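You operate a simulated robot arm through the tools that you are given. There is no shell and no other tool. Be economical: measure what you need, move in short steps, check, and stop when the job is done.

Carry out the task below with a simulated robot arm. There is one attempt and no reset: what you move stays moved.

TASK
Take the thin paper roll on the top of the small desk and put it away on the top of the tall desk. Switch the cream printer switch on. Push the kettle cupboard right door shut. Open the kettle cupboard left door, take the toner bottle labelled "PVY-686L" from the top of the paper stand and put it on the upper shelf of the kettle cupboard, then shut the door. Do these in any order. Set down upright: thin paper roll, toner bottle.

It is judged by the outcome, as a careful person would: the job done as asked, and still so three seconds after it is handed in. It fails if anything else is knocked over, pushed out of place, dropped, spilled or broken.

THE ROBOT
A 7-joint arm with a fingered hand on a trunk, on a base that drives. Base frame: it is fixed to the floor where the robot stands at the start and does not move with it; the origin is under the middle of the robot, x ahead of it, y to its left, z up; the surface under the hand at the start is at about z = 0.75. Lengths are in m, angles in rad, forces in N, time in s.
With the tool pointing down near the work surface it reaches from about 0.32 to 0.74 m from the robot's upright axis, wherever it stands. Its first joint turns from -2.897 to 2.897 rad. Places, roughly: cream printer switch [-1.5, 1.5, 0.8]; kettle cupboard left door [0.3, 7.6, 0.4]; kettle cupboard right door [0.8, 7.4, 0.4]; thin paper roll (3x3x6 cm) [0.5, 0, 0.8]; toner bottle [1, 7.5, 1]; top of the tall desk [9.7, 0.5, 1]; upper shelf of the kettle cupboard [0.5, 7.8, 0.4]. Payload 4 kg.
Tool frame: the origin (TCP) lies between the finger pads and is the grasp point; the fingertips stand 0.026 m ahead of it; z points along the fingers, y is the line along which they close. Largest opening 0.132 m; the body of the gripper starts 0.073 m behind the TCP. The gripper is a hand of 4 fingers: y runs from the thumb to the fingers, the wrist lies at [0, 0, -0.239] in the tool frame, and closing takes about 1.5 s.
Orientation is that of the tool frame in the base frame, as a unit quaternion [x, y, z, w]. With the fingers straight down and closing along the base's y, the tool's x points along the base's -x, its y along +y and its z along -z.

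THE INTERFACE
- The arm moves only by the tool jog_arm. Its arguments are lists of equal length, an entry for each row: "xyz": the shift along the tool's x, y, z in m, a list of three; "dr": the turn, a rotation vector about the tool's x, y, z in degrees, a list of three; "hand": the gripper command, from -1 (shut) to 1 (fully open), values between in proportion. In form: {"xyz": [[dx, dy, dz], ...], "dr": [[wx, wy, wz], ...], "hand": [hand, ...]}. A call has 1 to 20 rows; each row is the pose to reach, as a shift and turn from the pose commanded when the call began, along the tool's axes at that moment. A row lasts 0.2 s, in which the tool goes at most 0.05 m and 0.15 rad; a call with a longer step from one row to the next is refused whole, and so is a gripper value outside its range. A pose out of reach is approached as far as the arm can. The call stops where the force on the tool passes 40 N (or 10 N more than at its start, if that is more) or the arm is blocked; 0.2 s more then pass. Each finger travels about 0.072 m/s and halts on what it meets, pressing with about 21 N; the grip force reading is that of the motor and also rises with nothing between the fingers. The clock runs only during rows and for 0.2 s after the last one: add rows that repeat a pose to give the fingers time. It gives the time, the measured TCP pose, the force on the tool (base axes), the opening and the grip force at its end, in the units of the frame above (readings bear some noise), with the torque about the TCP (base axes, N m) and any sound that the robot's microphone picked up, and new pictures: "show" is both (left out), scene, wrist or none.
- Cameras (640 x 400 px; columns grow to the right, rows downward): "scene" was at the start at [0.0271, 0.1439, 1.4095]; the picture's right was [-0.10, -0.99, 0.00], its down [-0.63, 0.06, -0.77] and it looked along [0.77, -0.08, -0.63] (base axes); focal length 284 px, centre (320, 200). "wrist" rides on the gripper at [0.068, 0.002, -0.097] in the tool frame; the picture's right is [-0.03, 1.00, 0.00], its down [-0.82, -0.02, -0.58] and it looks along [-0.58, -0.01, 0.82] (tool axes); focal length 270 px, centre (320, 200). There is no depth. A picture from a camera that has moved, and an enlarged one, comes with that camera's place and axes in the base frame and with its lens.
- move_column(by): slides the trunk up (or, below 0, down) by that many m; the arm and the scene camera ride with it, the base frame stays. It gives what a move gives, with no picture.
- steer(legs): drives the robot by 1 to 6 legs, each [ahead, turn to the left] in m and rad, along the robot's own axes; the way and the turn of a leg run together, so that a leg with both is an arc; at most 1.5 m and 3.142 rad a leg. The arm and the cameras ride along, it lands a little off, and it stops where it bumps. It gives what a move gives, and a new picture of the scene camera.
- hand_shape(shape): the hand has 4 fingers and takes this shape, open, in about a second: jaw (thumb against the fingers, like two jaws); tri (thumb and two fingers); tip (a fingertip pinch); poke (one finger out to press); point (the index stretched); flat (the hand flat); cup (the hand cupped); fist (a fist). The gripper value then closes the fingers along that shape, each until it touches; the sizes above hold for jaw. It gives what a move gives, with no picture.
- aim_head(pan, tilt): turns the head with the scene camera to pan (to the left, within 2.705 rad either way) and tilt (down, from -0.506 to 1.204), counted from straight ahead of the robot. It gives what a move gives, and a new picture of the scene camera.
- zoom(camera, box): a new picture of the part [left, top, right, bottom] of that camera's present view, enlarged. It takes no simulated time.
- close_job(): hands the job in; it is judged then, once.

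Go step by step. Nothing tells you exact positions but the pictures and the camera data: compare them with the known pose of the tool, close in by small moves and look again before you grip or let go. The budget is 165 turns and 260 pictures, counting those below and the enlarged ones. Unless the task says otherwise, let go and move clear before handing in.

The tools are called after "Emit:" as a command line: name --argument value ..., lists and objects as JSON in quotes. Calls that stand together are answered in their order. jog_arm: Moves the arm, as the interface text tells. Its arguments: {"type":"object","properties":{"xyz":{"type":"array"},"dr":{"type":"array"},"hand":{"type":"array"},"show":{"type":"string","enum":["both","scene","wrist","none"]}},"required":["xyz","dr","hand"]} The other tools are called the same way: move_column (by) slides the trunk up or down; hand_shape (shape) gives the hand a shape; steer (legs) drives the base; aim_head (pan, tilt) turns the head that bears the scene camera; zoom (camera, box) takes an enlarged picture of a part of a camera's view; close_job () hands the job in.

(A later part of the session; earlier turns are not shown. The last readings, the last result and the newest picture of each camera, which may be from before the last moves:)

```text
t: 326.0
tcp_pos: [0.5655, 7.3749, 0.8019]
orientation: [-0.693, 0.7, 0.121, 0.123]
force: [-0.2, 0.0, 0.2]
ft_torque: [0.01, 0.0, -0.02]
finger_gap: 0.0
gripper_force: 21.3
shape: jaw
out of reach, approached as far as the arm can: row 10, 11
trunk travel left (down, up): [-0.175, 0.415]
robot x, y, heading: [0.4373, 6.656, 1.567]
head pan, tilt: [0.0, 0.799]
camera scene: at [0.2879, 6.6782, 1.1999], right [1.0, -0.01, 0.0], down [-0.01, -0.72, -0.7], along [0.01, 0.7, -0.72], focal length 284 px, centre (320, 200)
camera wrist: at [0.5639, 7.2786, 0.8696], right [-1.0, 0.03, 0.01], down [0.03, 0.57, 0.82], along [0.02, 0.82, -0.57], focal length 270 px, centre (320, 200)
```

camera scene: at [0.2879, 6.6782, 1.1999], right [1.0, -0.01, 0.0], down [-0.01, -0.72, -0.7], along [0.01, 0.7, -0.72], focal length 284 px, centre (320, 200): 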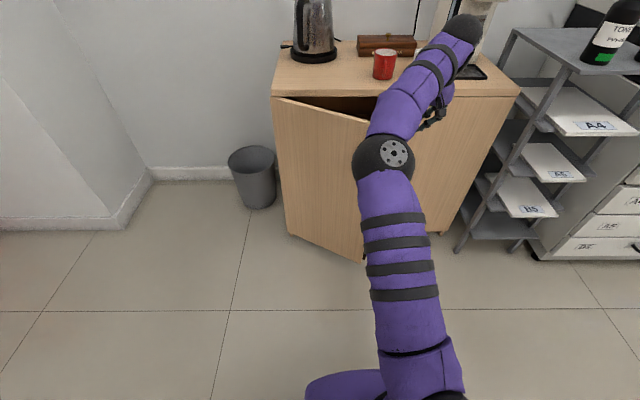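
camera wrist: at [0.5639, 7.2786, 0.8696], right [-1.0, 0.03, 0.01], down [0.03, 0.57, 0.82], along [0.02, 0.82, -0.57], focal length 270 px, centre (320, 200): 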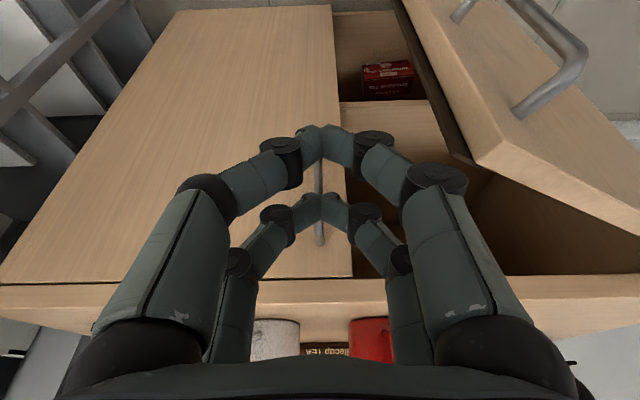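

I drive 6 cm forward, lower the hand into the gap beside the door's edge.

Emit:
steer --legs '[[0.06, 0]]'

Emit:
jog_arm --xyz '[[0.014, 0, 0.038], [0.028, 0, 0.075], [0.043, 0, 0.12], [0.058, 0, 0.16], [0.058, 0, 0.16]]' --dr '[[0, 0, 0], [0, 0, 0], [0, 0, 0], [0, 0, 0], [0, 0, 0]]' --hand '[-1, -1, -1, -1, -1]'

```text
t: 327.0
tcp_pos: [0.5661, 7.4341, 0.8011]
orientation: [-0.693, 0.7, 0.122, 0.122]
force: [-0.3, 0.2, 0.3]
ft_torque: [0.01, -0.01, -0.01]
finger_gap: 0.0002
gripper_force: 21.2
shape: jaw
trunk travel left (down, up): [-0.175, 0.415]
robot x, y, heading: [0.4387, 6.7131, 1.565]
head pan, tilt: [0.0, 0.799]
camera scene: at [0.2885, 6.7376, 1.1999], right [1.0, -0.01, 0.0], down [-0.01, -0.72, -0.7], along [0.01, 0.7, -0.72], focal length 284 px, centre (320, 200)
```

scene: 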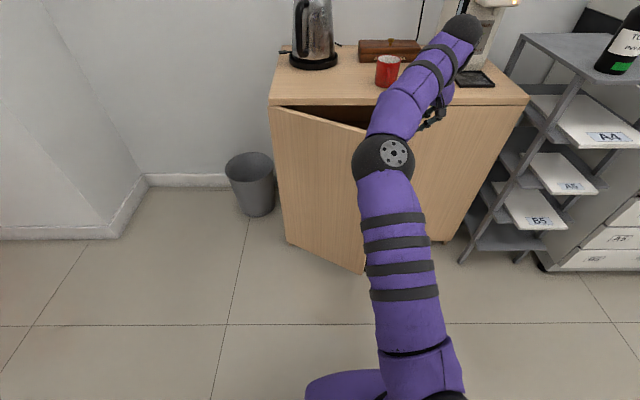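

```text
t: 328.2
tcp_pos: [0.5637, 7.4352, 0.6309]
orientation: [-0.693, 0.699, 0.123, 0.123]
force: [0.2, -0.3, -0.3]
ft_torque: [0.05, 0.0, -0.04]
finger_gap: 0.0
gripper_force: 21.1
shape: jaw
trunk travel left (down, up): [-0.175, 0.415]
robot x, y, heading: [0.4371, 6.7145, 1.561]
head pan, tilt: [0.0, 0.799]
camera scene: at [0.2885, 6.7376, 1.1999], right [1.0, -0.01, 0.0], down [-0.01, -0.72, -0.7], along [0.01, 0.7, -0.72], focal length 284 px, centre (320, 200)
camera wrist: at [0.5615, 7.3388, 0.6983], right [-1.0, 0.03, 0.01], down [0.03, 0.57, 0.82], along [0.02, 0.82, -0.57], focal length 270 px, centre (320, 200)
```

scene: 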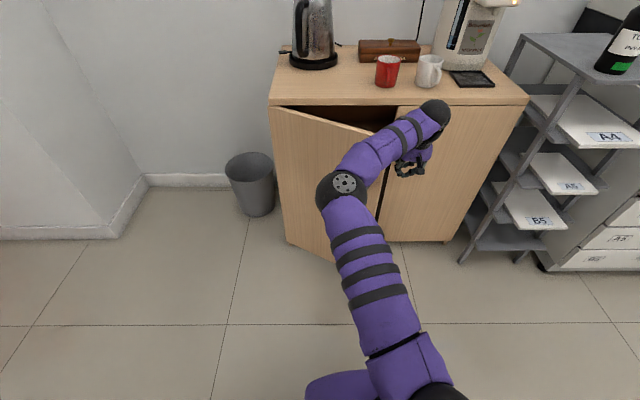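
wrist: 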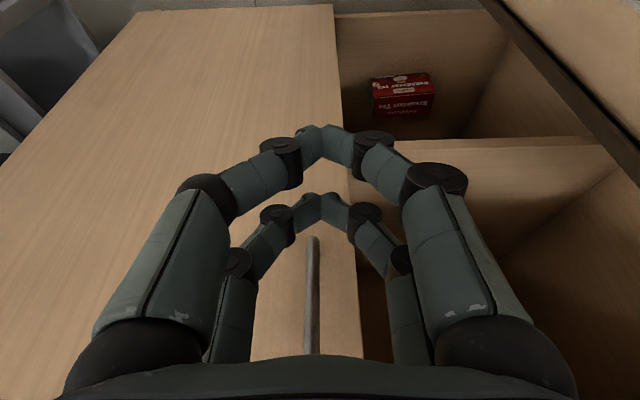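

The elbow would pass close above the door top, so I raise the trunk 7 cm and then sweep left.

Emit:
move_column --by 0.07

Emit:
jog_arm --xyz '[[0, 0.035, 0], [0.003, 0.06, -0.001], [0.01, 0.085, -0.004], [0.02, 0.105, -0.007], [0.033, 0.125, -0.012], [0.053, 0.148, -0.019], [0.07, 0.165, -0.025], [0.085, 0.18, -0.03], [0.085, 0.18, -0.03]]' --dr '[[0, 0, 0], [0, 0, 0], [0, 0, 0], [0, 0, 0], [0, 0, 0], [0, 0, 0], [0, 0, 0], [0, 0, 0], [0, 0, 0]]' --hand '[-1, -1, -1, -1, -1, -1, -1, -1, -1]'

```text
t: 329.2
tcp_pos: [0.5641, 7.4354, 0.7015]
orientation: [-0.693, 0.7, 0.122, 0.123]
force: [-0.2, 0.6, 0.8]
ft_torque: [-0.02, -0.01, 0.02]
finger_gap: 0.0
gripper_force: 21.2
shape: jaw
trunk travel left (down, up): [-0.245, 0.345]
robot x, y, heading: [0.44, 6.7148, 1.559]
head pan, tilt: [0.0, 0.799]
```

```text
t: 331.2
tcp_pos: [0.3835, 7.3437, 0.6998]
orientation: [-0.693, 0.7, 0.121, 0.123]
force: [0.8, 0.3, 0.6]
ft_torque: [-0.01, 0.0, 0.03]
finger_gap: 0.0
gripper_force: 20.4
shape: jaw
trunk travel left (down, up): [-0.245, 0.345]
robot x, y, heading: [0.4398, 6.7149, 1.565]
head pan, tilt: [0.0, 0.799]
camera scene: at [0.2884, 6.7376, 1.2699], right [1.0, -0.01, 0.0], down [-0.01, -0.72, -0.7], along [0.01, 0.7, -0.72], focal length 284 px, centre (320, 200)
camera wrist: at [0.3812, 7.2483, 0.7671], right [-1.0, 0.03, 0.01], down [0.03, 0.57, 0.82], along [0.02, 0.82, -0.57], focal length 270 px, centre (320, 200)
```

scene: 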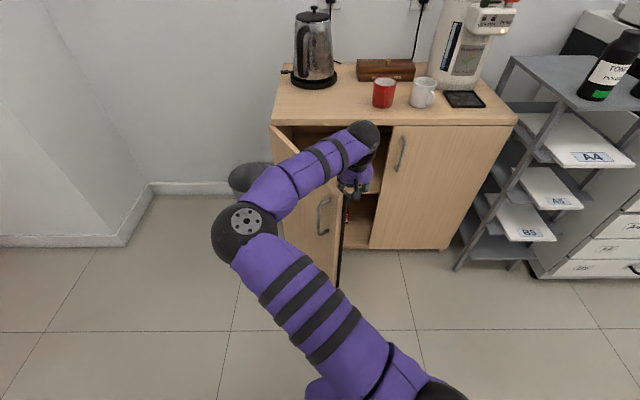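
wrist: 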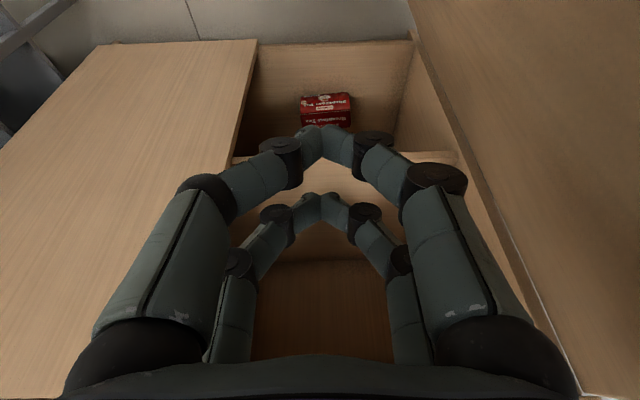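

Emit:
jog_arm --xyz '[[0.025, 0.035, -0.009], [0.05, 0.07, -0.018], [0.073, 0.105, -0.027], [0.084, 0.145, -0.031], [0.094, 0.19, -0.034], [0.097, 0.22, -0.035], [0.099, 0.25, -0.036], [0.096, 0.28, -0.035], [0.094, 0.3, -0.034], [0.094, 0.3, -0.034]]' --dr '[[0, 0, 0], [0, 0, 0], [0, 0, 0], [0, 0, 0], [0, 0, 0], [0, 0, 0], [0, 0, 0], [0, 0, 0], [0, 0, 0], [0, 0, 0]]' --hand '[-1, -1, -1, -1, -1, -1, -1, -1, -1, -1]'

```text
t: 332.8
tcp_pos: [0.1662, 7.2448, 0.6996]
orientation: [-0.686, 0.707, 0.115, 0.129]
force: [12.4, -1.4, 1.9]
ft_torque: [0.02, 0.36, 0.22]
finger_gap: 0.0002
gripper_force: 21.7
shape: jaw
trunk travel left (down, up): [-0.245, 0.345]
robot x, y, heading: [0.4415, 6.7131, 1.567]
head pan, tilt: [0.0, 0.799]
stopped in row 7: the force on the tool passed its limit at 56 N (the readings are from after the stop); the commanded pose is now the measured one
camera scene: at [0.2897, 6.7371, 1.2701], right [1.0, -0.01, 0.0], down [-0.01, -0.72, -0.7], along [0.0, 0.7, -0.72], focal length 284 px, centre (320, 200)
camera wrist: at [0.1613, 7.1485, 0.7682], right [-1.0, 0.06, -0.01], down [0.03, 0.57, 0.82], along [0.05, 0.82, -0.57], focal length 270 px, centre (320, 200)
```

scene: 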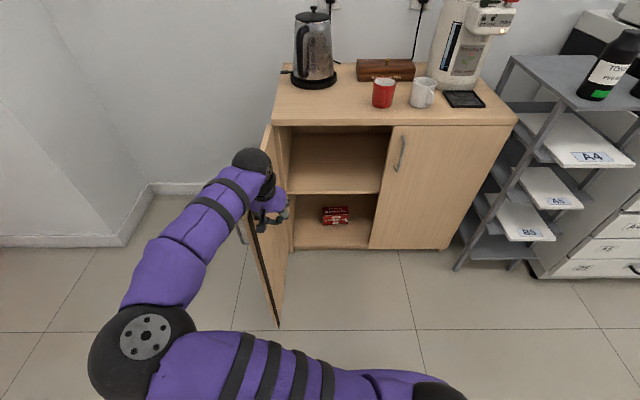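
wrist: 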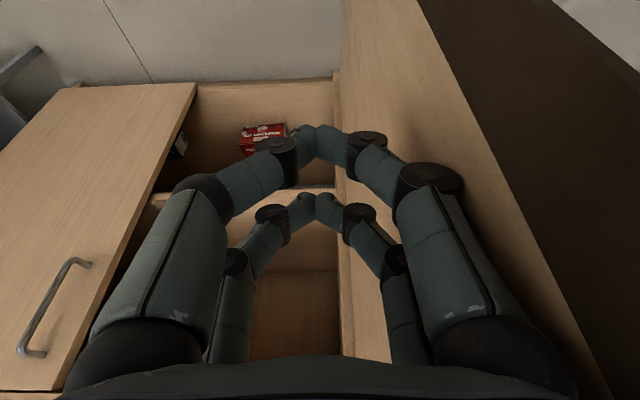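

The left door is fully open and the left half of the upper shelf is empty. I retract the hand and back away.

Emit:
jog_arm --xyz '[[0, -0.04, -0.01], [0, -0.08, -0.04], [0, -0.12, -0.07], [0, -0.16, -0.1], [0, -0.2, -0.13], [0, -0.2, -0.13]]' --dr '[[0, 0, 0], [0, 0, 0], [0, 0, 0], [0, 0, 0], [0, 0, 0], [0, 0, 0]]' --hand '[-1, -1, -1, -1, -1, -1]' --show "none"

Emit:
steer --legs '[[-0.2, 0]]'

```text
t: 334.2
tcp_pos: [0.3622, 7.1975, 0.8257]
orientation: [-0.688, 0.705, 0.115, 0.128]
force: [-0.1, -0.6, -0.2]
ft_torque: [-0.03, 0.01, 0.01]
finger_gap: 0.0
gripper_force: 21.1
shape: jaw
trunk travel left (down, up): [-0.245, 0.345]
robot x, y, heading: [0.4409, 6.7145, 1.566]
head pan, tilt: [0.0, 0.799]
```

```text
t: 335.8
tcp_pos: [0.3609, 6.996, 0.8264]
orientation: [-0.688, 0.705, 0.115, 0.129]
force: [-0.5, 0.0, 0.8]
ft_torque: [-0.01, 0.01, -0.02]
finger_gap: 0.0001
gripper_force: 21.3
shape: jaw
trunk travel left (down, up): [-0.245, 0.345]
robot x, y, heading: [0.4392, 6.5173, 1.567]
head pan, tilt: [0.0, 0.799]
camera scene: at [0.2869, 6.5366, 1.2699], right [1.0, -0.01, 0.0], down [0.0, -0.72, -0.7], along [0.0, 0.7, -0.72], focal length 284 px, centre (320, 200)
```

scene: 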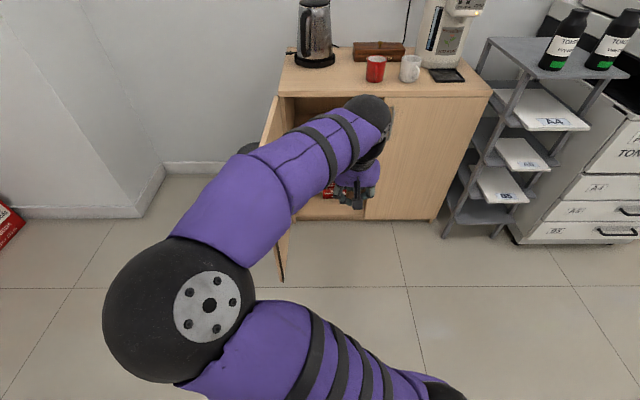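

Emit:
steer --legs '[[0, -1.42], [0.52, 0], [0, 1.42]]'

Emit:
move_column --by 0.3

Emit:
aim_head --pan -0.1 --tilt 0.6

```text
t: 346.5
tcp_pos: [0.8663, 7.067, 0.825]
orientation: [-0.687, 0.706, 0.115, 0.128]
force: [-0.6, 0.1, -0.7]
ft_torque: [0.0, -0.02, 0.0]
finger_gap: 0.0
gripper_force: 21.2
shape: jaw
trunk travel left (down, up): [-0.245, 0.345]
robot x, y, heading: [0.9421, 6.5851, 1.561]
head pan, tilt: [0.0, 0.799]
camera scene: at [0.7914, 6.6064, 1.27], right [1.0, -0.01, 0.0], down [-0.01, -0.72, -0.7], along [0.01, 0.7, -0.72], focal length 284 px, centre (320, 200)
```

scene: 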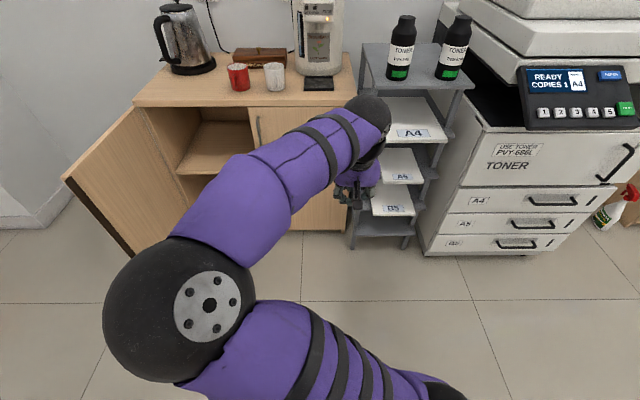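

```text
t: 349.5
tcp_pos: [0.8661, 7.0661, 1.1256]
orientation: [-0.686, 0.707, 0.115, 0.129]
force: [0.0, 0.1, -0.4]
ft_torque: [0.02, -0.01, -0.01]
finger_gap: 0.0001
gripper_force: 21.2
shape: jaw
trunk travel left (down, up): [-0.545, 0.045]
robot x, y, heading: [0.9401, 6.5813, 1.562]
head pan, tilt: [0.0, 0.799]
```

```text
t: 350.2
tcp_pos: [0.8655, 7.0661, 1.1254]
orientation: [-0.686, 0.706, 0.115, 0.129]
force: [0.1, -1.0, -1.2]
ft_torque: [0.01, 0.02, -0.01]
finger_gap: 0.0003
gripper_force: 21.3
shape: jaw
trunk travel left (down, up): [-0.545, 0.045]
robot x, y, heading: [0.942, 6.5883, 1.556]
head pan, tilt: [-0.099, 0.6]
camera scene: at [0.8002, 6.6136, 1.5868], right [0.99, -0.11, 0.0], down [-0.06, -0.56, -0.82], along [0.09, 0.82, -0.57], focal length 284 px, centre (320, 200)
```

scene: 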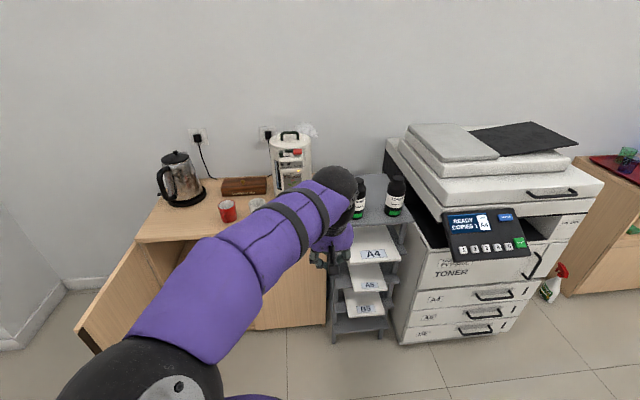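

The left bottle's centre is about [1.035, 7.48], base z≈0.92, height ≈0.15. I turn the tool horizontal in front of it.

Emit:
jog_arm --xyz '[[-0.012, -0.017, 0.019], [-0.025, -0.034, 0.038], [-0.037, -0.051, 0.056], [-0.049, -0.068, 0.075], [-0.062, -0.085, 0.094], [-0.074, -0.102, 0.113], [-0.086, -0.119, 0.132], [-0.098, -0.136, 0.15], [-0.111, -0.153, 0.169], [-0.123, -0.17, 0.188], [-0.123, -0.17, 0.188]]' --dr '[[0, -7, 0], [0, -14, 0], [0, -21, 0], [0, -28, 0], [0, -35, 0], [0, -42, 0], [0, -49, 0], [0, -56, 0], [0, -63, 0], [0, -70, 0], [0, -70, 0]]' --hand '[-0.5, 0, 0.5, 0.7, 0.7, 0.7, 0.7, 0.7, 0.7, 0.7, 0.7]'

```text
t: 352.6
tcp_pos: [1.045, 7.242, 0.9941]
orientation: [-0.496, 0.505, 0.489, 0.511]
force: [-0.9, -0.5, -0.7]
ft_torque: [-0.01, -0.01, 0.02]
finger_gap: 0.112
gripper_force: 0.0
shape: jaw
trunk travel left (down, up): [-0.545, 0.045]
robot x, y, heading: [0.9417, 6.5847, 1.563]
head pan, tilt: [-0.099, 0.6]
camera scene: at [0.8004, 6.6142, 1.5868], right [0.99, -0.11, 0.0], down [-0.06, -0.56, -0.82], along [0.09, 0.82, -0.57], focal length 284 px, centre (320, 200)
camera wrist: at [1.0417, 7.1462, 0.9261], right [-1.0, 0.03, 0.01], down [-0.01, -0.58, 0.82], along [0.03, 0.82, 0.58], focal length 270 px, centre (320, 200)
```

scene: 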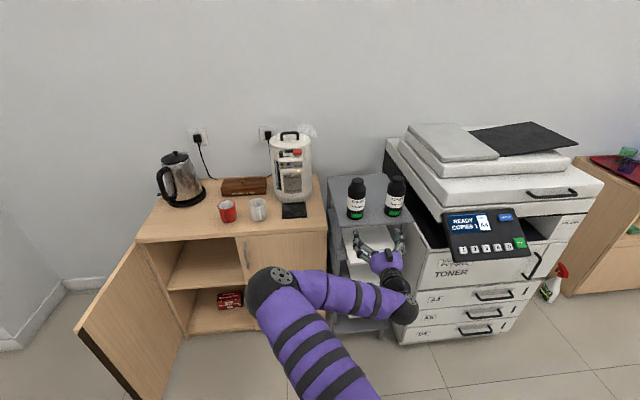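
wrist: 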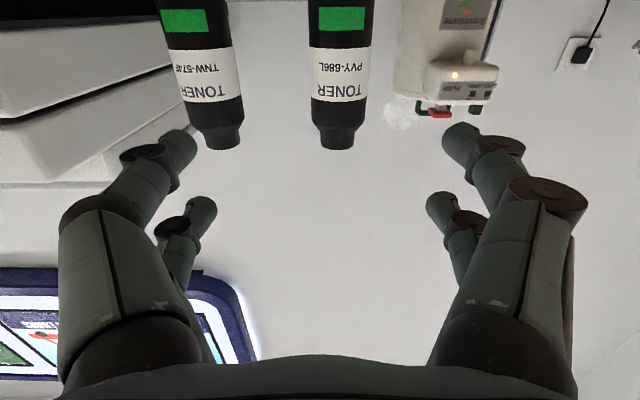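

PVY-686L is confirmed as the left bottle. I pitch the tool 25° down so the wrist camera clears the stand's plate, centre on x=1.03, then drive closer.

Emit:
jog_arm --xyz '[[0, 0.004, 0], [0.005, 0.008, -0.01], [0.012, 0.012, -0.02], [0.018, 0.014, -0.02], [0.018, 0.014, -0.02]]' --dr '[[0, 8, 0], [0, 16, 0], [0, 24, 0], [2, 25, 0], [2, 25, 0]]' --hand '[0.7, 0.7, 0.7, 0.7, 0.7]' --show "none"

Emit:
steer --legs '[[0.13, 0]]'

Emit:
zoom --camera "wrist" --box '[0, 0, 640, 400]'

```text
t: 353.8
tcp_pos: [1.0278, 7.2203, 0.9747]
orientation: [-0.582, 0.612, 0.36, 0.397]
force: [0.0, -0.1, -0.3]
ft_torque: [-0.02, -0.01, 0.0]
finger_gap: 0.1119
gripper_force: 0.1
shape: jaw
trunk travel left (down, up): [-0.545, 0.045]
robot x, y, heading: [0.9381, 6.5857, 1.559]
head pan, tilt: [-0.099, 0.6]
```

```text
t: 355.1
tcp_pos: [1.0315, 7.3486, 0.9747]
orientation: [-0.581, 0.613, 0.359, 0.398]
force: [-0.6, 0.2, -0.2]
ft_torque: [-0.01, -0.01, -0.03]
finger_gap: 0.1121
gripper_force: 0.1
shape: jaw
trunk travel left (down, up): [-0.545, 0.045]
robot x, y, heading: [0.9457, 6.7126, 1.559]
head pan, tilt: [-0.099, 0.6]
camera scene: at [0.8017, 6.7418, 1.5868], right [0.99, -0.11, 0.0], down [-0.06, -0.56, -0.82], along [0.09, 0.82, -0.57], focal length 284 px, centre (320, 200)
```

scene: 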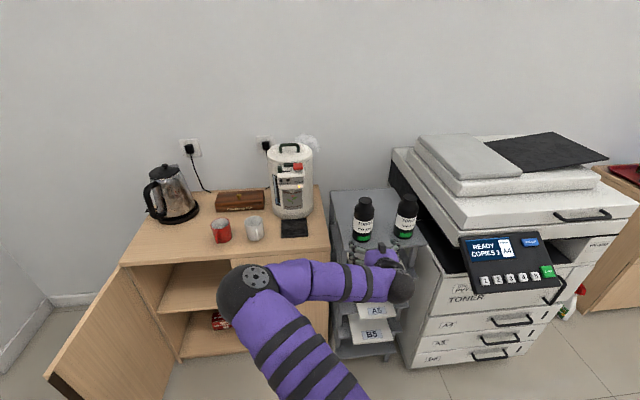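

```text
1.00 times, centred on (320, 200) of wrist (not enlarged: the box is as wide or as high as the picture)
camera zoom: at [1.0227, 7.2323, 0.9546], right [-1.0, 0.08, 0.0], down [-0.01, -0.18, 0.98], along [0.08, 0.98, 0.18], focal length 270 px, centre (320, 200)
```

zoom: 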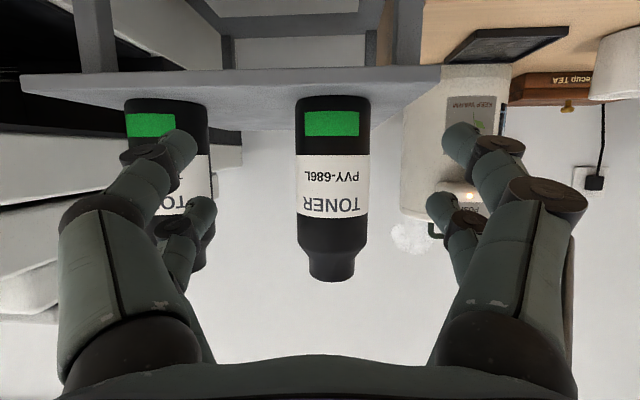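

The bottle is centred between the fingers. I advance 12 cm horizontally around it.

Emit:
jog_arm --xyz '[[-0.015, 0.002, 0.032], [-0.03, 0.005, 0.065], [-0.042, 0.007, 0.09], [-0.052, 0.008, 0.11], [-0.052, 0.008, 0.11]]' --dr '[[0, 0, 0], [0, 0, 0], [0, 0, 0], [0, 0, 0], [0, 0, 0]]' --hand '[0.7, 0.7, 0.7, 0.7, 0.7]'

```text
t: 356.3
tcp_pos: [1.0303, 7.4684, 0.9749]
orientation: [-0.581, 0.611, 0.361, 0.398]
force: [-0.5, -0.7, -0.3]
ft_torque: [0.0, 0.01, -0.01]
finger_gap: 0.112
gripper_force: 0.1
shape: jaw
trunk travel left (down, up): [-0.545, 0.045]
robot x, y, heading: [0.943, 6.7132, 1.557]
head pan, tilt: [-0.099, 0.6]
camera scene: at [0.8018, 6.7417, 1.5868], right [0.99, -0.11, 0.0], down [-0.06, -0.56, -0.82], along [0.09, 0.82, -0.57], focal length 284 px, centre (320, 200)
camera wrist: at [1.0221, 7.3527, 0.9553], right [-1.0, 0.08, 0.0], down [-0.01, -0.18, 0.98], along [0.08, 0.98, 0.18], focal length 270 px, centre (320, 200)
```

scene: 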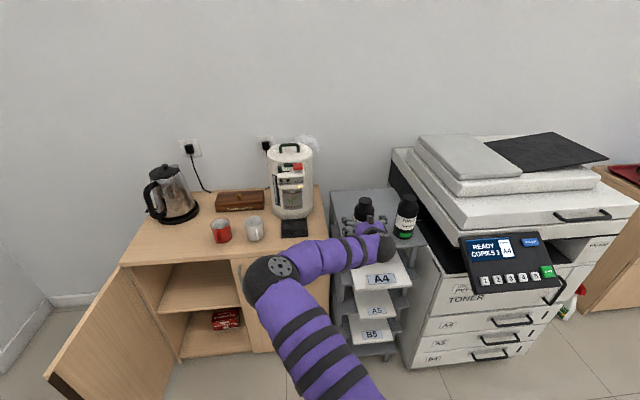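
wrist: 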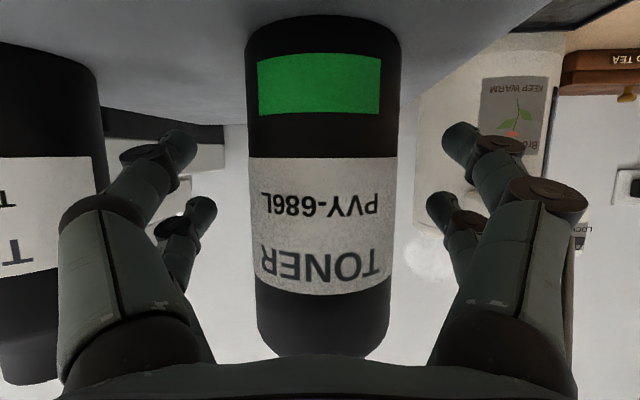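

Emit:
jog_arm --xyz '[[0, 0, 0], [0, 0, 0], [0, 0, 0], [0, 0, 0], [0, 0, 0], [0, 0, 0], [0, 0, 0], [0, 0, 0]]' --dr '[[0, 0, 0], [0, 0, 0], [0, 0, 0], [0, 0, 0], [0, 0, 0], [0, 0, 0], [0, 0, 0], [0, 0, 0]]' --hand '[0.3, 0, -0.3, -0.6, -1, -1, -1, -1]' --show "wrist"

```text
t: 358.1
tcp_pos: [1.0315, 7.4686, 0.9756]
orientation: [-0.58, 0.612, 0.36, 0.399]
force: [0.0, 1.7, 1.7]
ft_torque: [-0.05, 0.03, 0.05]
finger_gap: 0.0554
gripper_force: 21.1
shape: jaw
trunk travel left (down, up): [-0.545, 0.045]
robot x, y, heading: [0.9437, 6.7122, 1.565]
head pan, tilt: [-0.099, 0.6]
camera wrist: at [1.0221, 7.3524, 0.9557], right [-1.0, 0.08, 0.0], down [-0.01, -0.18, 0.98], along [0.08, 0.98, 0.18], focal length 270 px, centre (320, 200)
```

wrist: 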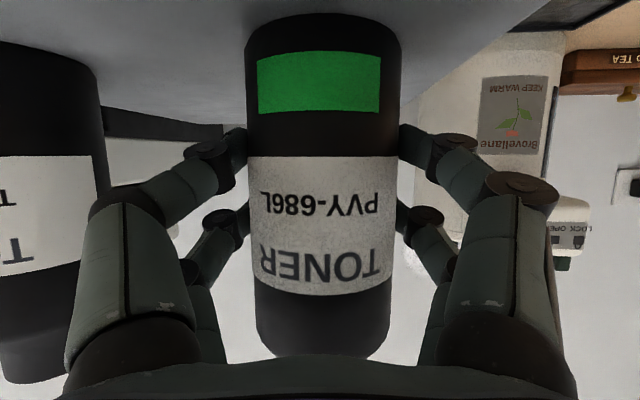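

Gripped. I lift 6 cm and check it comes up upright.

Emit:
jog_arm --xyz '[[-0.018, 0, -0.0085], [-0.036, -0.001, -0.017], [-0.054, -0.001, -0.0256], [-0.054, -0.001, -0.0256]]' --dr '[[0, 0, 0], [0, 0, 0], [0, 0, 0], [0, 0, 0]]' --hand '[-1, -1, -1, -1]'

```text
t: 359.1
tcp_pos: [1.0313, 7.4711, 1.0355]
orientation: [-0.58, 0.613, 0.36, 0.399]
force: [-0.1, -0.1, -1.9]
ft_torque: [-0.04, 0.0, 0.03]
finger_gap: 0.0553
gripper_force: 21.1
shape: jaw
trunk travel left (down, up): [-0.545, 0.045]
robot x, y, heading: [0.9456, 6.7132, 1.559]
head pan, tilt: [-0.099, 0.6]
camera scene: at [0.8018, 6.7418, 1.5868], right [0.99, -0.11, 0.0], down [-0.06, -0.56, -0.82], along [0.09, 0.82, -0.57], focal length 284 px, centre (320, 200)
camera wrist: at [1.0222, 7.3544, 1.0156], right [-1.0, 0.08, 0.0], down [-0.01, -0.18, 0.98], along [0.08, 0.98, 0.18], focal length 270 px, centre (320, 200)
```

scene: 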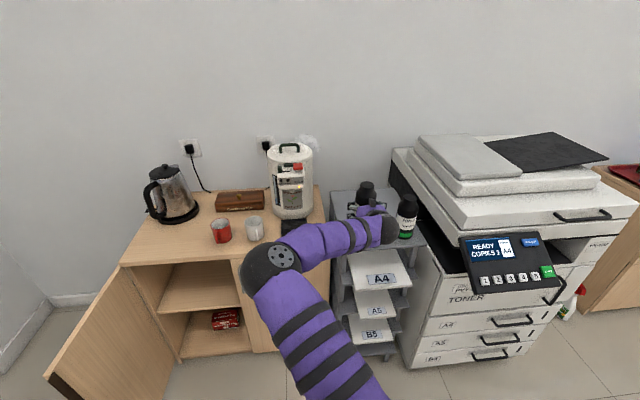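
wrist: 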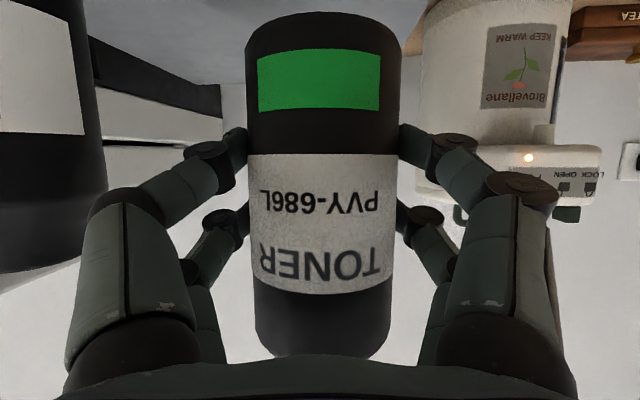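

The bottle is held upright. I back off the stand, turn toward the cupboard so the arm comes diagonally from the right (elbow clear of the open door), and lower the trunk.

Emit:
steer --legs '[[-0.2, 0], [0, 0.49]]'

Emit:
move_column --by -0.49

Emit:
aim_head --pan 0.1 --tilt 0.5

```text
t: 362.2
tcp_pos: [0.6576, 7.2264, 1.0363]
orientation: [0.712, -0.452, -0.446, -0.299]
force: [-1.1, -0.6, -2.5]
ft_torque: [-0.04, 0.0, 0.03]
finger_gap: 0.0551
gripper_force: 21.7
shape: jaw
trunk travel left (down, up): [-0.545, 0.045]
robot x, y, heading: [0.9406, 6.5157, 2.056]
head pan, tilt: [-0.099, 0.6]
camera scene: at [0.802, 6.4754, 1.5868], right [0.93, 0.37, 0.0], down [0.21, -0.52, -0.82], along [-0.31, 0.77, -0.57], focal length 284 px, centre (320, 200)
```

scene: 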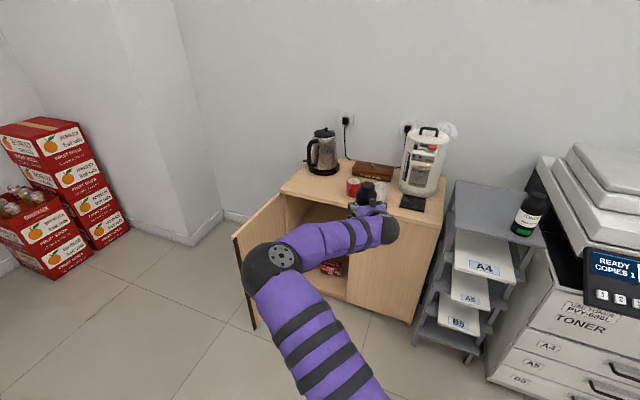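

```text
refused: -0.49 is not a number from -0.4 to 0.4
```

```text
t: 362.9
tcp_pos: [0.6593, 7.2271, 1.0348]
orientation: [0.713, -0.452, -0.446, -0.297]
force: [0.6, 0.0, -2.6]
ft_torque: [0.01, 0.02, 0.01]
finger_gap: 0.0557
gripper_force: 20.8
shape: jaw
trunk travel left (down, up): [-0.545, 0.045]
robot x, y, heading: [0.9448, 6.5187, 2.052]
head pan, tilt: [0.099, 0.499]
camera scene: at [0.7851, 6.4695, 1.5959], right [0.84, 0.55, 0.0], down [0.26, -0.4, -0.88], along [-0.48, 0.73, -0.48], focal length 284 px, centre (320, 200)
```

scene: 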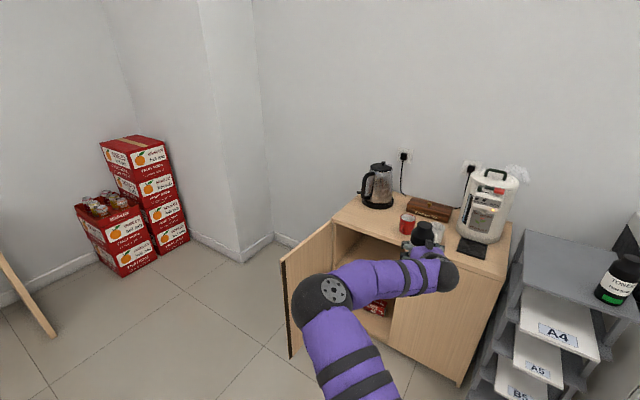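

Emit:
move_column --by -0.4

Emit:
move_column --by -0.09

Emit:
aim_head --pan 0.1 --tilt 0.5

Emit:
zoom --camera "wrist" --box '[0, 0, 640, 400]'

```text
t: 366.8
tcp_pos: [0.6592, 7.2262, 0.6355]
orientation: [0.712, -0.453, -0.446, -0.299]
force: [1.5, -0.5, -3.1]
ft_torque: [-0.03, -0.01, -0.01]
finger_gap: 0.0555
gripper_force: 21.3
shape: jaw
trunk travel left (down, up): [-0.145, 0.445]
robot x, y, heading: [0.9432, 6.5145, 2.053]
head pan, tilt: [0.099, 0.499]
```

```text
t: 368.0
tcp_pos: [0.6584, 7.2261, 0.5458]
orientation: [0.712, -0.452, -0.446, -0.298]
force: [-0.4, 0.0, -2.8]
ft_torque: [-0.03, 0.0, 0.02]
finger_gap: 0.0554
gripper_force: 21.3
shape: jaw
trunk travel left (down, up): [-0.055, 0.535]
robot x, y, heading: [0.9387, 6.517, 2.057]
head pan, tilt: [0.099, 0.499]
```

```text
t: 368.6
tcp_pos: [0.6588, 7.2262, 0.5461]
orientation: [0.712, -0.452, -0.447, -0.298]
force: [0.3, 0.1, -3.4]
ft_torque: [-0.05, 0.02, -0.01]
finger_gap: 0.0552
gripper_force: 20.7
shape: jaw
trunk travel left (down, up): [-0.055, 0.535]
robot x, y, heading: [0.9431, 6.5176, 2.054]
head pan, tilt: [0.099, 0.499]
camera scene: at [0.7851, 6.4693, 1.1059], right [0.84, 0.55, 0.0], down [0.26, -0.4, -0.88], along [-0.48, 0.73, -0.48], focal length 284 px, centre (320, 200)
```

scene: 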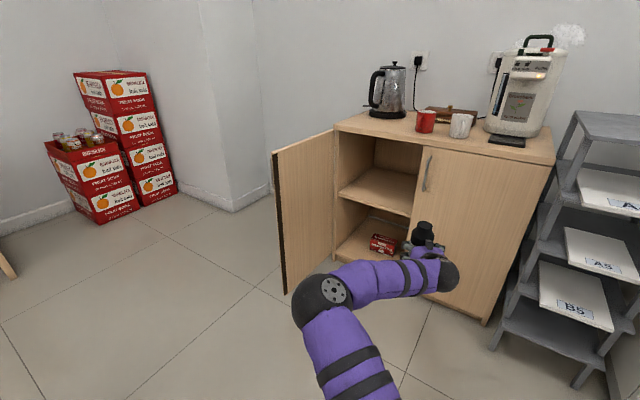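

```text
1.00 times, centred on (320, 200) of wrist (not enlarged: the box is as wide or as high as the picture)
camera zoom: at [0.7065, 7.1201, 0.5254], right [-0.91, -0.4, 0.0], down [0.07, -0.16, 0.98], along [-0.4, 0.9, 0.18], focal length 270 px, centre (320, 200)
```

zoom: 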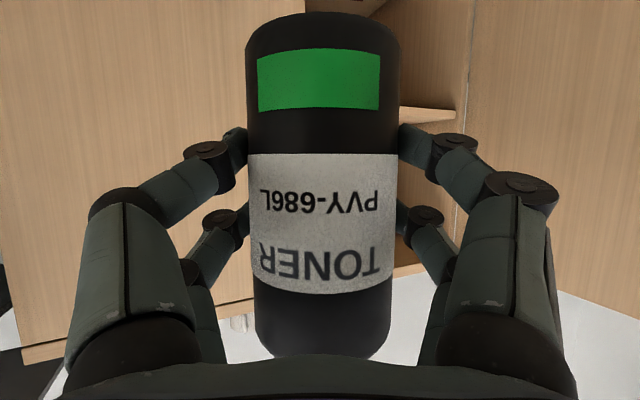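

Shelf top is at z≈0.43 and the door stands ~104° open. I turn slightly more left and drive the bottle toward the opening in two stages.

Emit:
steer --legs '[[0, 0.07], [0.3, 0]]'

Emit:
zoom --camera "wrist" --box '[0, 0, 640, 400]'

```text
t: 371.1
tcp_pos: [0.446, 7.4652, 0.5458]
orientation: [0.729, -0.425, -0.457, -0.281]
force: [-0.9, -0.4, -2.6]
ft_torque: [0.0, -0.03, 0.02]
finger_gap: 0.0553
gripper_force: 20.9
shape: jaw
trunk travel left (down, up): [-0.055, 0.535]
robot x, y, heading: [0.7788, 6.7792, 2.128]
head pan, tilt: [0.099, 0.499]
camera scene: at [0.6276, 6.7188, 1.1059], right [0.79, 0.61, 0.0], down [0.29, -0.38, -0.88], along [-0.54, 0.7, -0.48], focal length 284 px, centre (320, 200)
```

scene: 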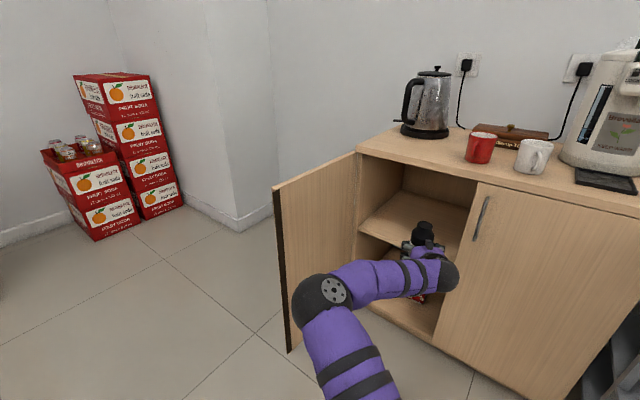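

```text
1.00 times, centred on (320, 200) of wrist (not enlarged: the box is as wide or as high as the picture)
camera zoom: at [0.5014, 7.3622, 0.5254], right [-0.88, -0.47, 0.0], down [0.08, -0.16, 0.98], along [-0.46, 0.87, 0.18], focal length 270 px, centre (320, 200)
```

zoom: 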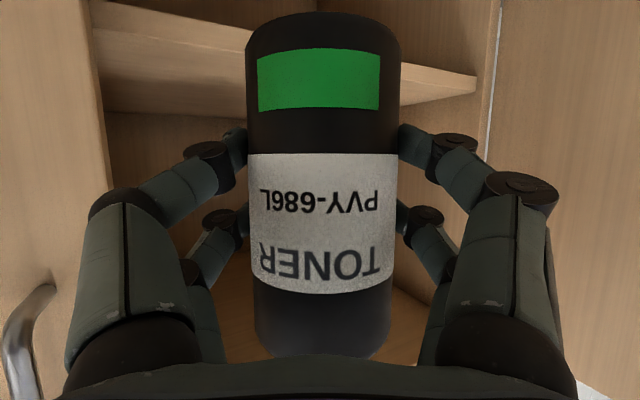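

The bottle is at the opening with good clearance. I drive the remaining 0.25 m in.

Emit:
steer --legs '[[0.25, 0]]'

Emit:
zoom --camera "wrist" --box '[0, 0, 640, 400]'

Emit:
zoom --camera "scene" --box '[340, 140, 560, 320]'

```text
t: 372.9
tcp_pos: [0.3183, 7.6729, 0.5446]
orientation: [0.729, -0.426, -0.456, -0.282]
force: [0.1, -0.3, -3.0]
ft_torque: [-0.04, -0.01, -0.03]
finger_gap: 0.0553
gripper_force: 21.0
shape: jaw
trunk travel left (down, up): [-0.055, 0.535]
robot x, y, heading: [0.65, 6.9867, 2.126]
head pan, tilt: [0.099, 0.499]
camera scene: at [0.4986, 6.9266, 1.1059], right [0.79, 0.61, 0.0], down [0.29, -0.38, -0.88], along [-0.53, 0.7, -0.48], focal length 284 px, centre (320, 200)
```

scene: 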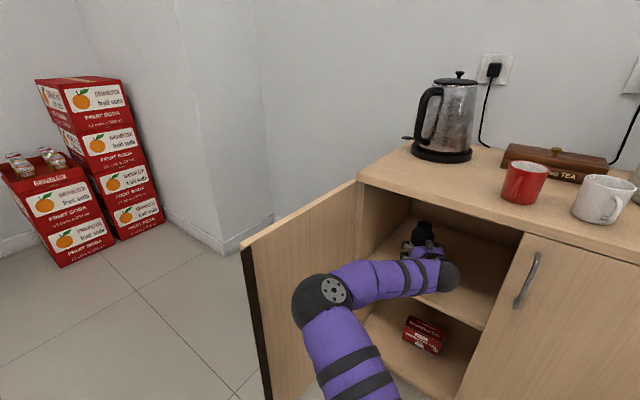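

```text
1.00 times, centred on (320, 200) of wrist (not enlarged: the box is as wide or as high as the picture)
camera zoom: at [0.3729, 7.5701, 0.5253], right [-0.88, -0.47, 0.0], down [0.08, -0.16, 0.98], along [-0.46, 0.87, 0.18], focal length 270 px, centre (320, 200)
```

zoom: 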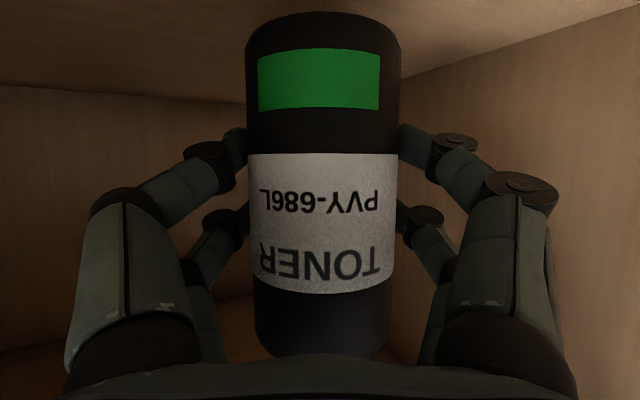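

```text
2.22 times, centred on (450, 230) of scene
camera zoom: at [0.4986, 6.9266, 1.1059], right [0.79, 0.61, 0.0], down [0.29, -0.38, -0.88], along [-0.53, 0.7, -0.48], focal length 632 px, centre (31, 133)
```

zoom: 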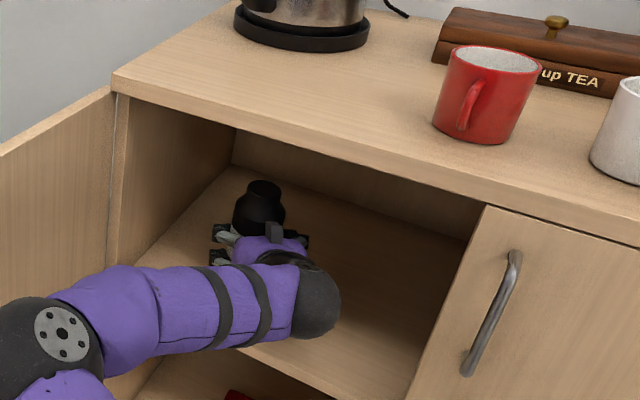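

The bottle is inside over the upper shelf. I move 3 cm deeper and lower most of the way.

Emit:
jog_arm --xyz '[[-0.013, 0, 0.028], [0.003, 0, 0.036], [0.019, 0, 0.043], [0.028, 0, 0.047], [0.028, 0, 0.047]]' --dr '[[0, 0, 0], [0, 0, 0], [0, 0, 0], [0, 0, 0], [0, 0, 0]]' --hand '[-1, -1, -1, -1, -1]'

Emit:
jog_arm --xyz '[[0.0045, 0, 0.002], [0.0045, 0, 0.002]]' --dr '[[0, 0, 0], [0, 0, 0]]' --hand '[-1, -1]' --show "none"

```text
t: 374.1
tcp_pos: [0.3036, 7.7032, 0.5124]
orientation: [0.722, -0.423, -0.466, -0.286]
force: [0.0, -3.5, 16.2]
ft_torque: [-0.26, -0.2, -0.06]
finger_gap: 0.0553
gripper_force: 21.3
shape: jaw
trunk travel left (down, up): [-0.055, 0.535]
robot x, y, heading: [0.6505, 6.9922, 2.122]
head pan, tilt: [0.099, 0.499]
stopped in row 5: the force on the tool passed its limit at 42 N (the readings are from after the stop); the commanded pose is now the measured one
camera scene: at [0.4993, 6.925, 1.1058], right [0.79, 0.61, 0.0], down [0.29, -0.38, -0.88], along [-0.54, 0.7, -0.48], focal length 284 px, centre (320, 200)
camera wrist: at [0.3586, 7.6014, 0.4896], right [-0.88, -0.47, 0.0], down [0.1, -0.17, 0.98], along [-0.46, 0.87, 0.2], focal length 270 px, centre (320, 200)
```

scene: 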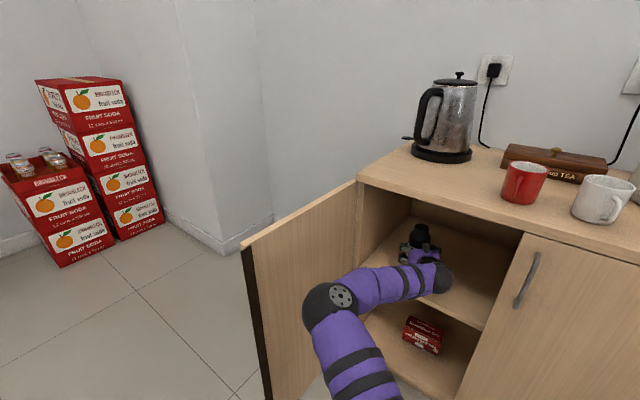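
wrist: 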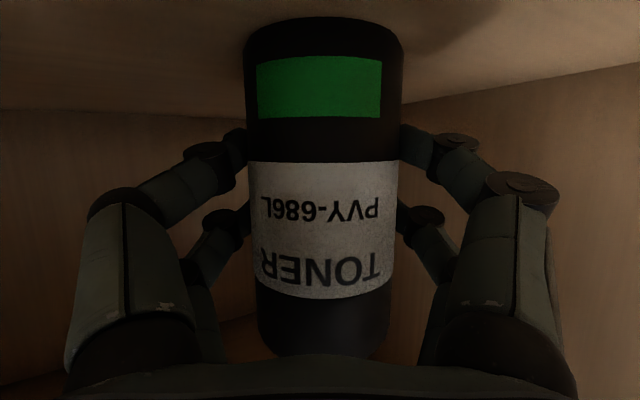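

```text
t: 374.7
tcp_pos: [0.3042, 7.7047, 0.5118]
orientation: [0.722, -0.422, -0.467, -0.286]
force: [-1.6, -4.0, 40.3]
ft_torque: [-0.02, 0.07, -0.07]
finger_gap: 0.0555
gripper_force: 21.6
shape: jaw
trunk travel left (down, up): [-0.055, 0.535]
robot x, y, heading: [0.6502, 6.9843, 2.127]
head pan, tilt: [0.099, 0.499]
```

Contact: the bottle stands on the shelf (shelf z≈0.455). I ease the pressure, correct the small pitch, and check before releasing.

Emit:
jog_arm --xyz '[[-0.003, 0, -0.0015], [-0.003, 0, -0.0015], [-0.003, 0, -0.0015]]' --dr '[[0, 0.8, 0], [0, 1.6, 0], [0, 1.6, 0]]' --hand '[-1, -1, -1]' --show "wrist"

```text
t: 375.5
tcp_pos: [0.3038, 7.7046, 0.5122]
orientation: [0.729, -0.427, -0.456, -0.28]
force: [-6.6, 0.8, 33.2]
ft_torque: [0.18, 0.29, 0.03]
finger_gap: 0.0555
gripper_force: 21.1
shape: jaw
trunk travel left (down, up): [-0.055, 0.535]
robot x, y, heading: [0.6513, 6.9864, 2.119]
head pan, tilt: [0.099, 0.499]
camera wrist: at [0.3591, 7.6011, 0.4923], right [-0.88, -0.47, 0.0], down [0.08, -0.15, 0.98], along [-0.46, 0.87, 0.17], focal length 270 px, centre (320, 200)
```

wrist: 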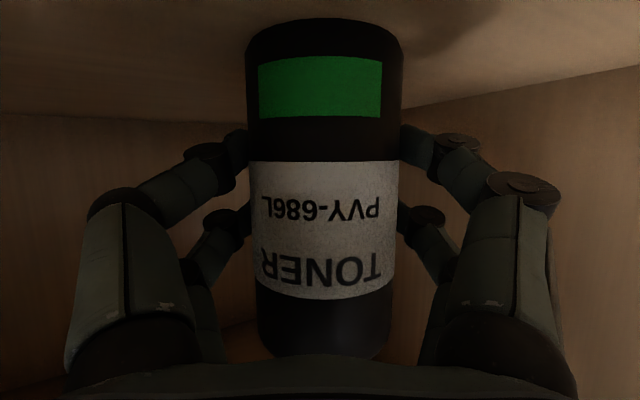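

Emit:
jog_arm --xyz '[[-0.0025, 0, -0.0012], [-0.0025, 0, -0.0012], [-0.0025, 0, -0.0012], [-0.0025, 0, -0.0012], [-0.0025, 0, -0.0012], [-0.0025, 0, -0.0012], [-0.0025, 0, -0.0012], [-0.0025, 0, -0.0012]]' --dr '[[0, 0, 0], [0, 0, 0], [0, 0, 0], [0, 0, 0], [0, 0, 0], [0, 0, 0], [0, 0, 0], [0, 0, 0]]' --hand '[-1, -0.5, 0, 0.2, 0.4, 0.6, 0.6, 0.6]'

```text
t: 377.3
tcp_pos: [0.304, 7.704, 0.5104]
orientation: [0.732, -0.428, -0.452, -0.277]
force: [-0.8, -0.3, 0.4]
ft_torque: [0.02, -0.03, 0.0]
finger_gap: 0.1051
gripper_force: 0.0
shape: jaw
trunk travel left (down, up): [-0.055, 0.535]
robot x, y, heading: [0.65, 6.988, 2.123]
head pan, tilt: [0.099, 0.499]
camera scene: at [0.4987, 6.9263, 1.1059], right [0.79, 0.61, 0.0], down [0.29, -0.38, -0.88], along [-0.53, 0.7, -0.48], focal length 284 px, centre (320, 200)
camera wrist: at [0.3585, 7.6008, 0.4912], right [-0.88, -0.47, 0.0], down [0.08, -0.14, 0.99], along [-0.46, 0.87, 0.16], focal length 270 px, centre (320, 200)
```

scene: 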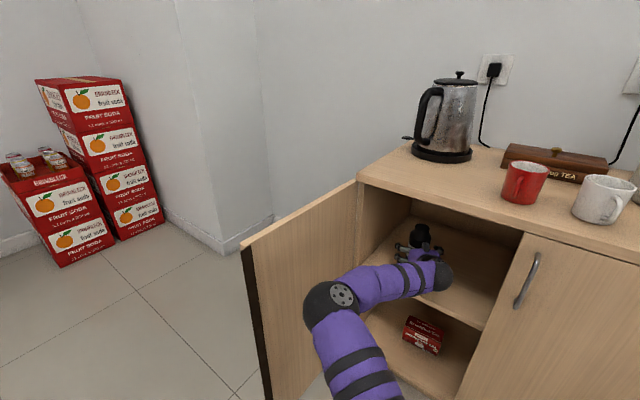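
wrist: 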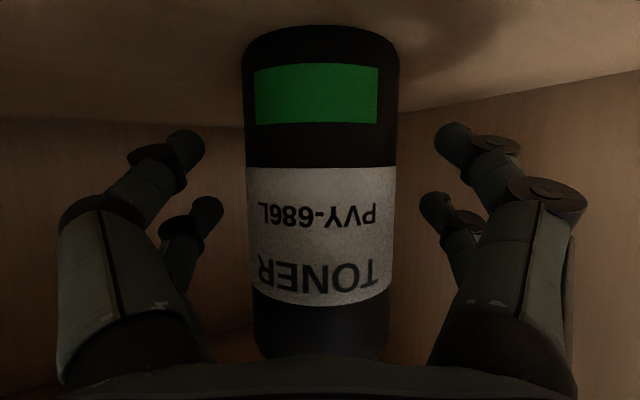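

It stands freely. I back straight out by driving in reverse.

Emit:
steer --legs '[[-0.3, 0]]'

Emit:
zoom --camera "wrist" --box '[0, 0, 640, 400]'

```text
t: 379.3
tcp_pos: [0.4487, 7.4555, 0.5098]
orientation: [0.734, -0.423, -0.455, -0.275]
force: [-0.3, -1.0, -1.0]
ft_torque: [0.04, -0.03, -0.01]
finger_gap: 0.1052
gripper_force: 0.0
shape: jaw
trunk travel left (down, up): [-0.055, 0.535]
robot x, y, heading: [0.8044, 6.7406, 2.14]
head pan, tilt: [0.099, 0.499]
camera scene: at [0.6534, 6.6801, 1.1059], right [0.78, 0.62, 0.0], down [0.3, -0.38, -0.88], along [-0.54, 0.69, -0.48], focal length 284 px, centre (320, 200)
```

scene: 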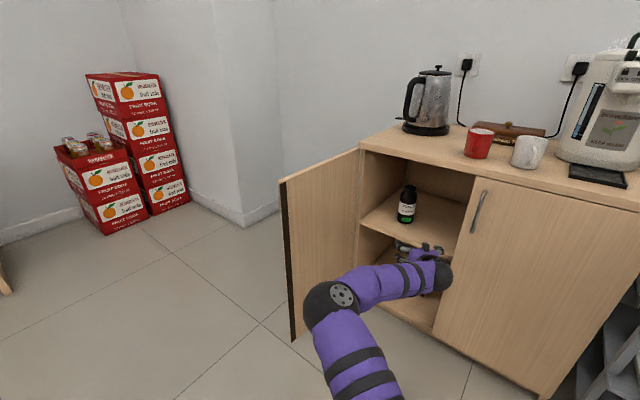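

```text
1.00 times, centred on (320, 200) of wrist (not enlarged: the box is as wide or as high as the picture)
camera zoom: at [0.5041, 7.3527, 0.4912], right [-0.88, -0.48, 0.0], down [0.08, -0.14, 0.99], along [-0.47, 0.86, 0.16], focal length 270 px, centre (320, 200)
```

zoom: 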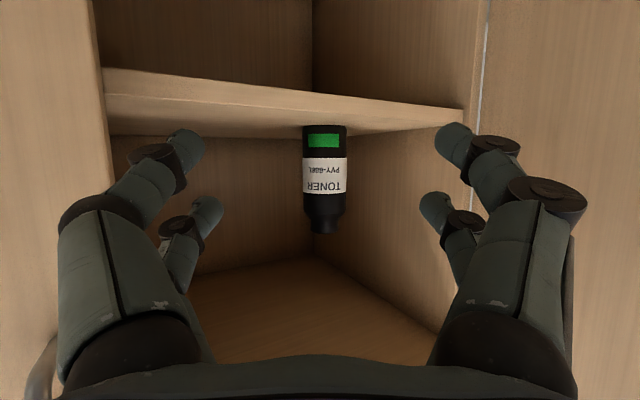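

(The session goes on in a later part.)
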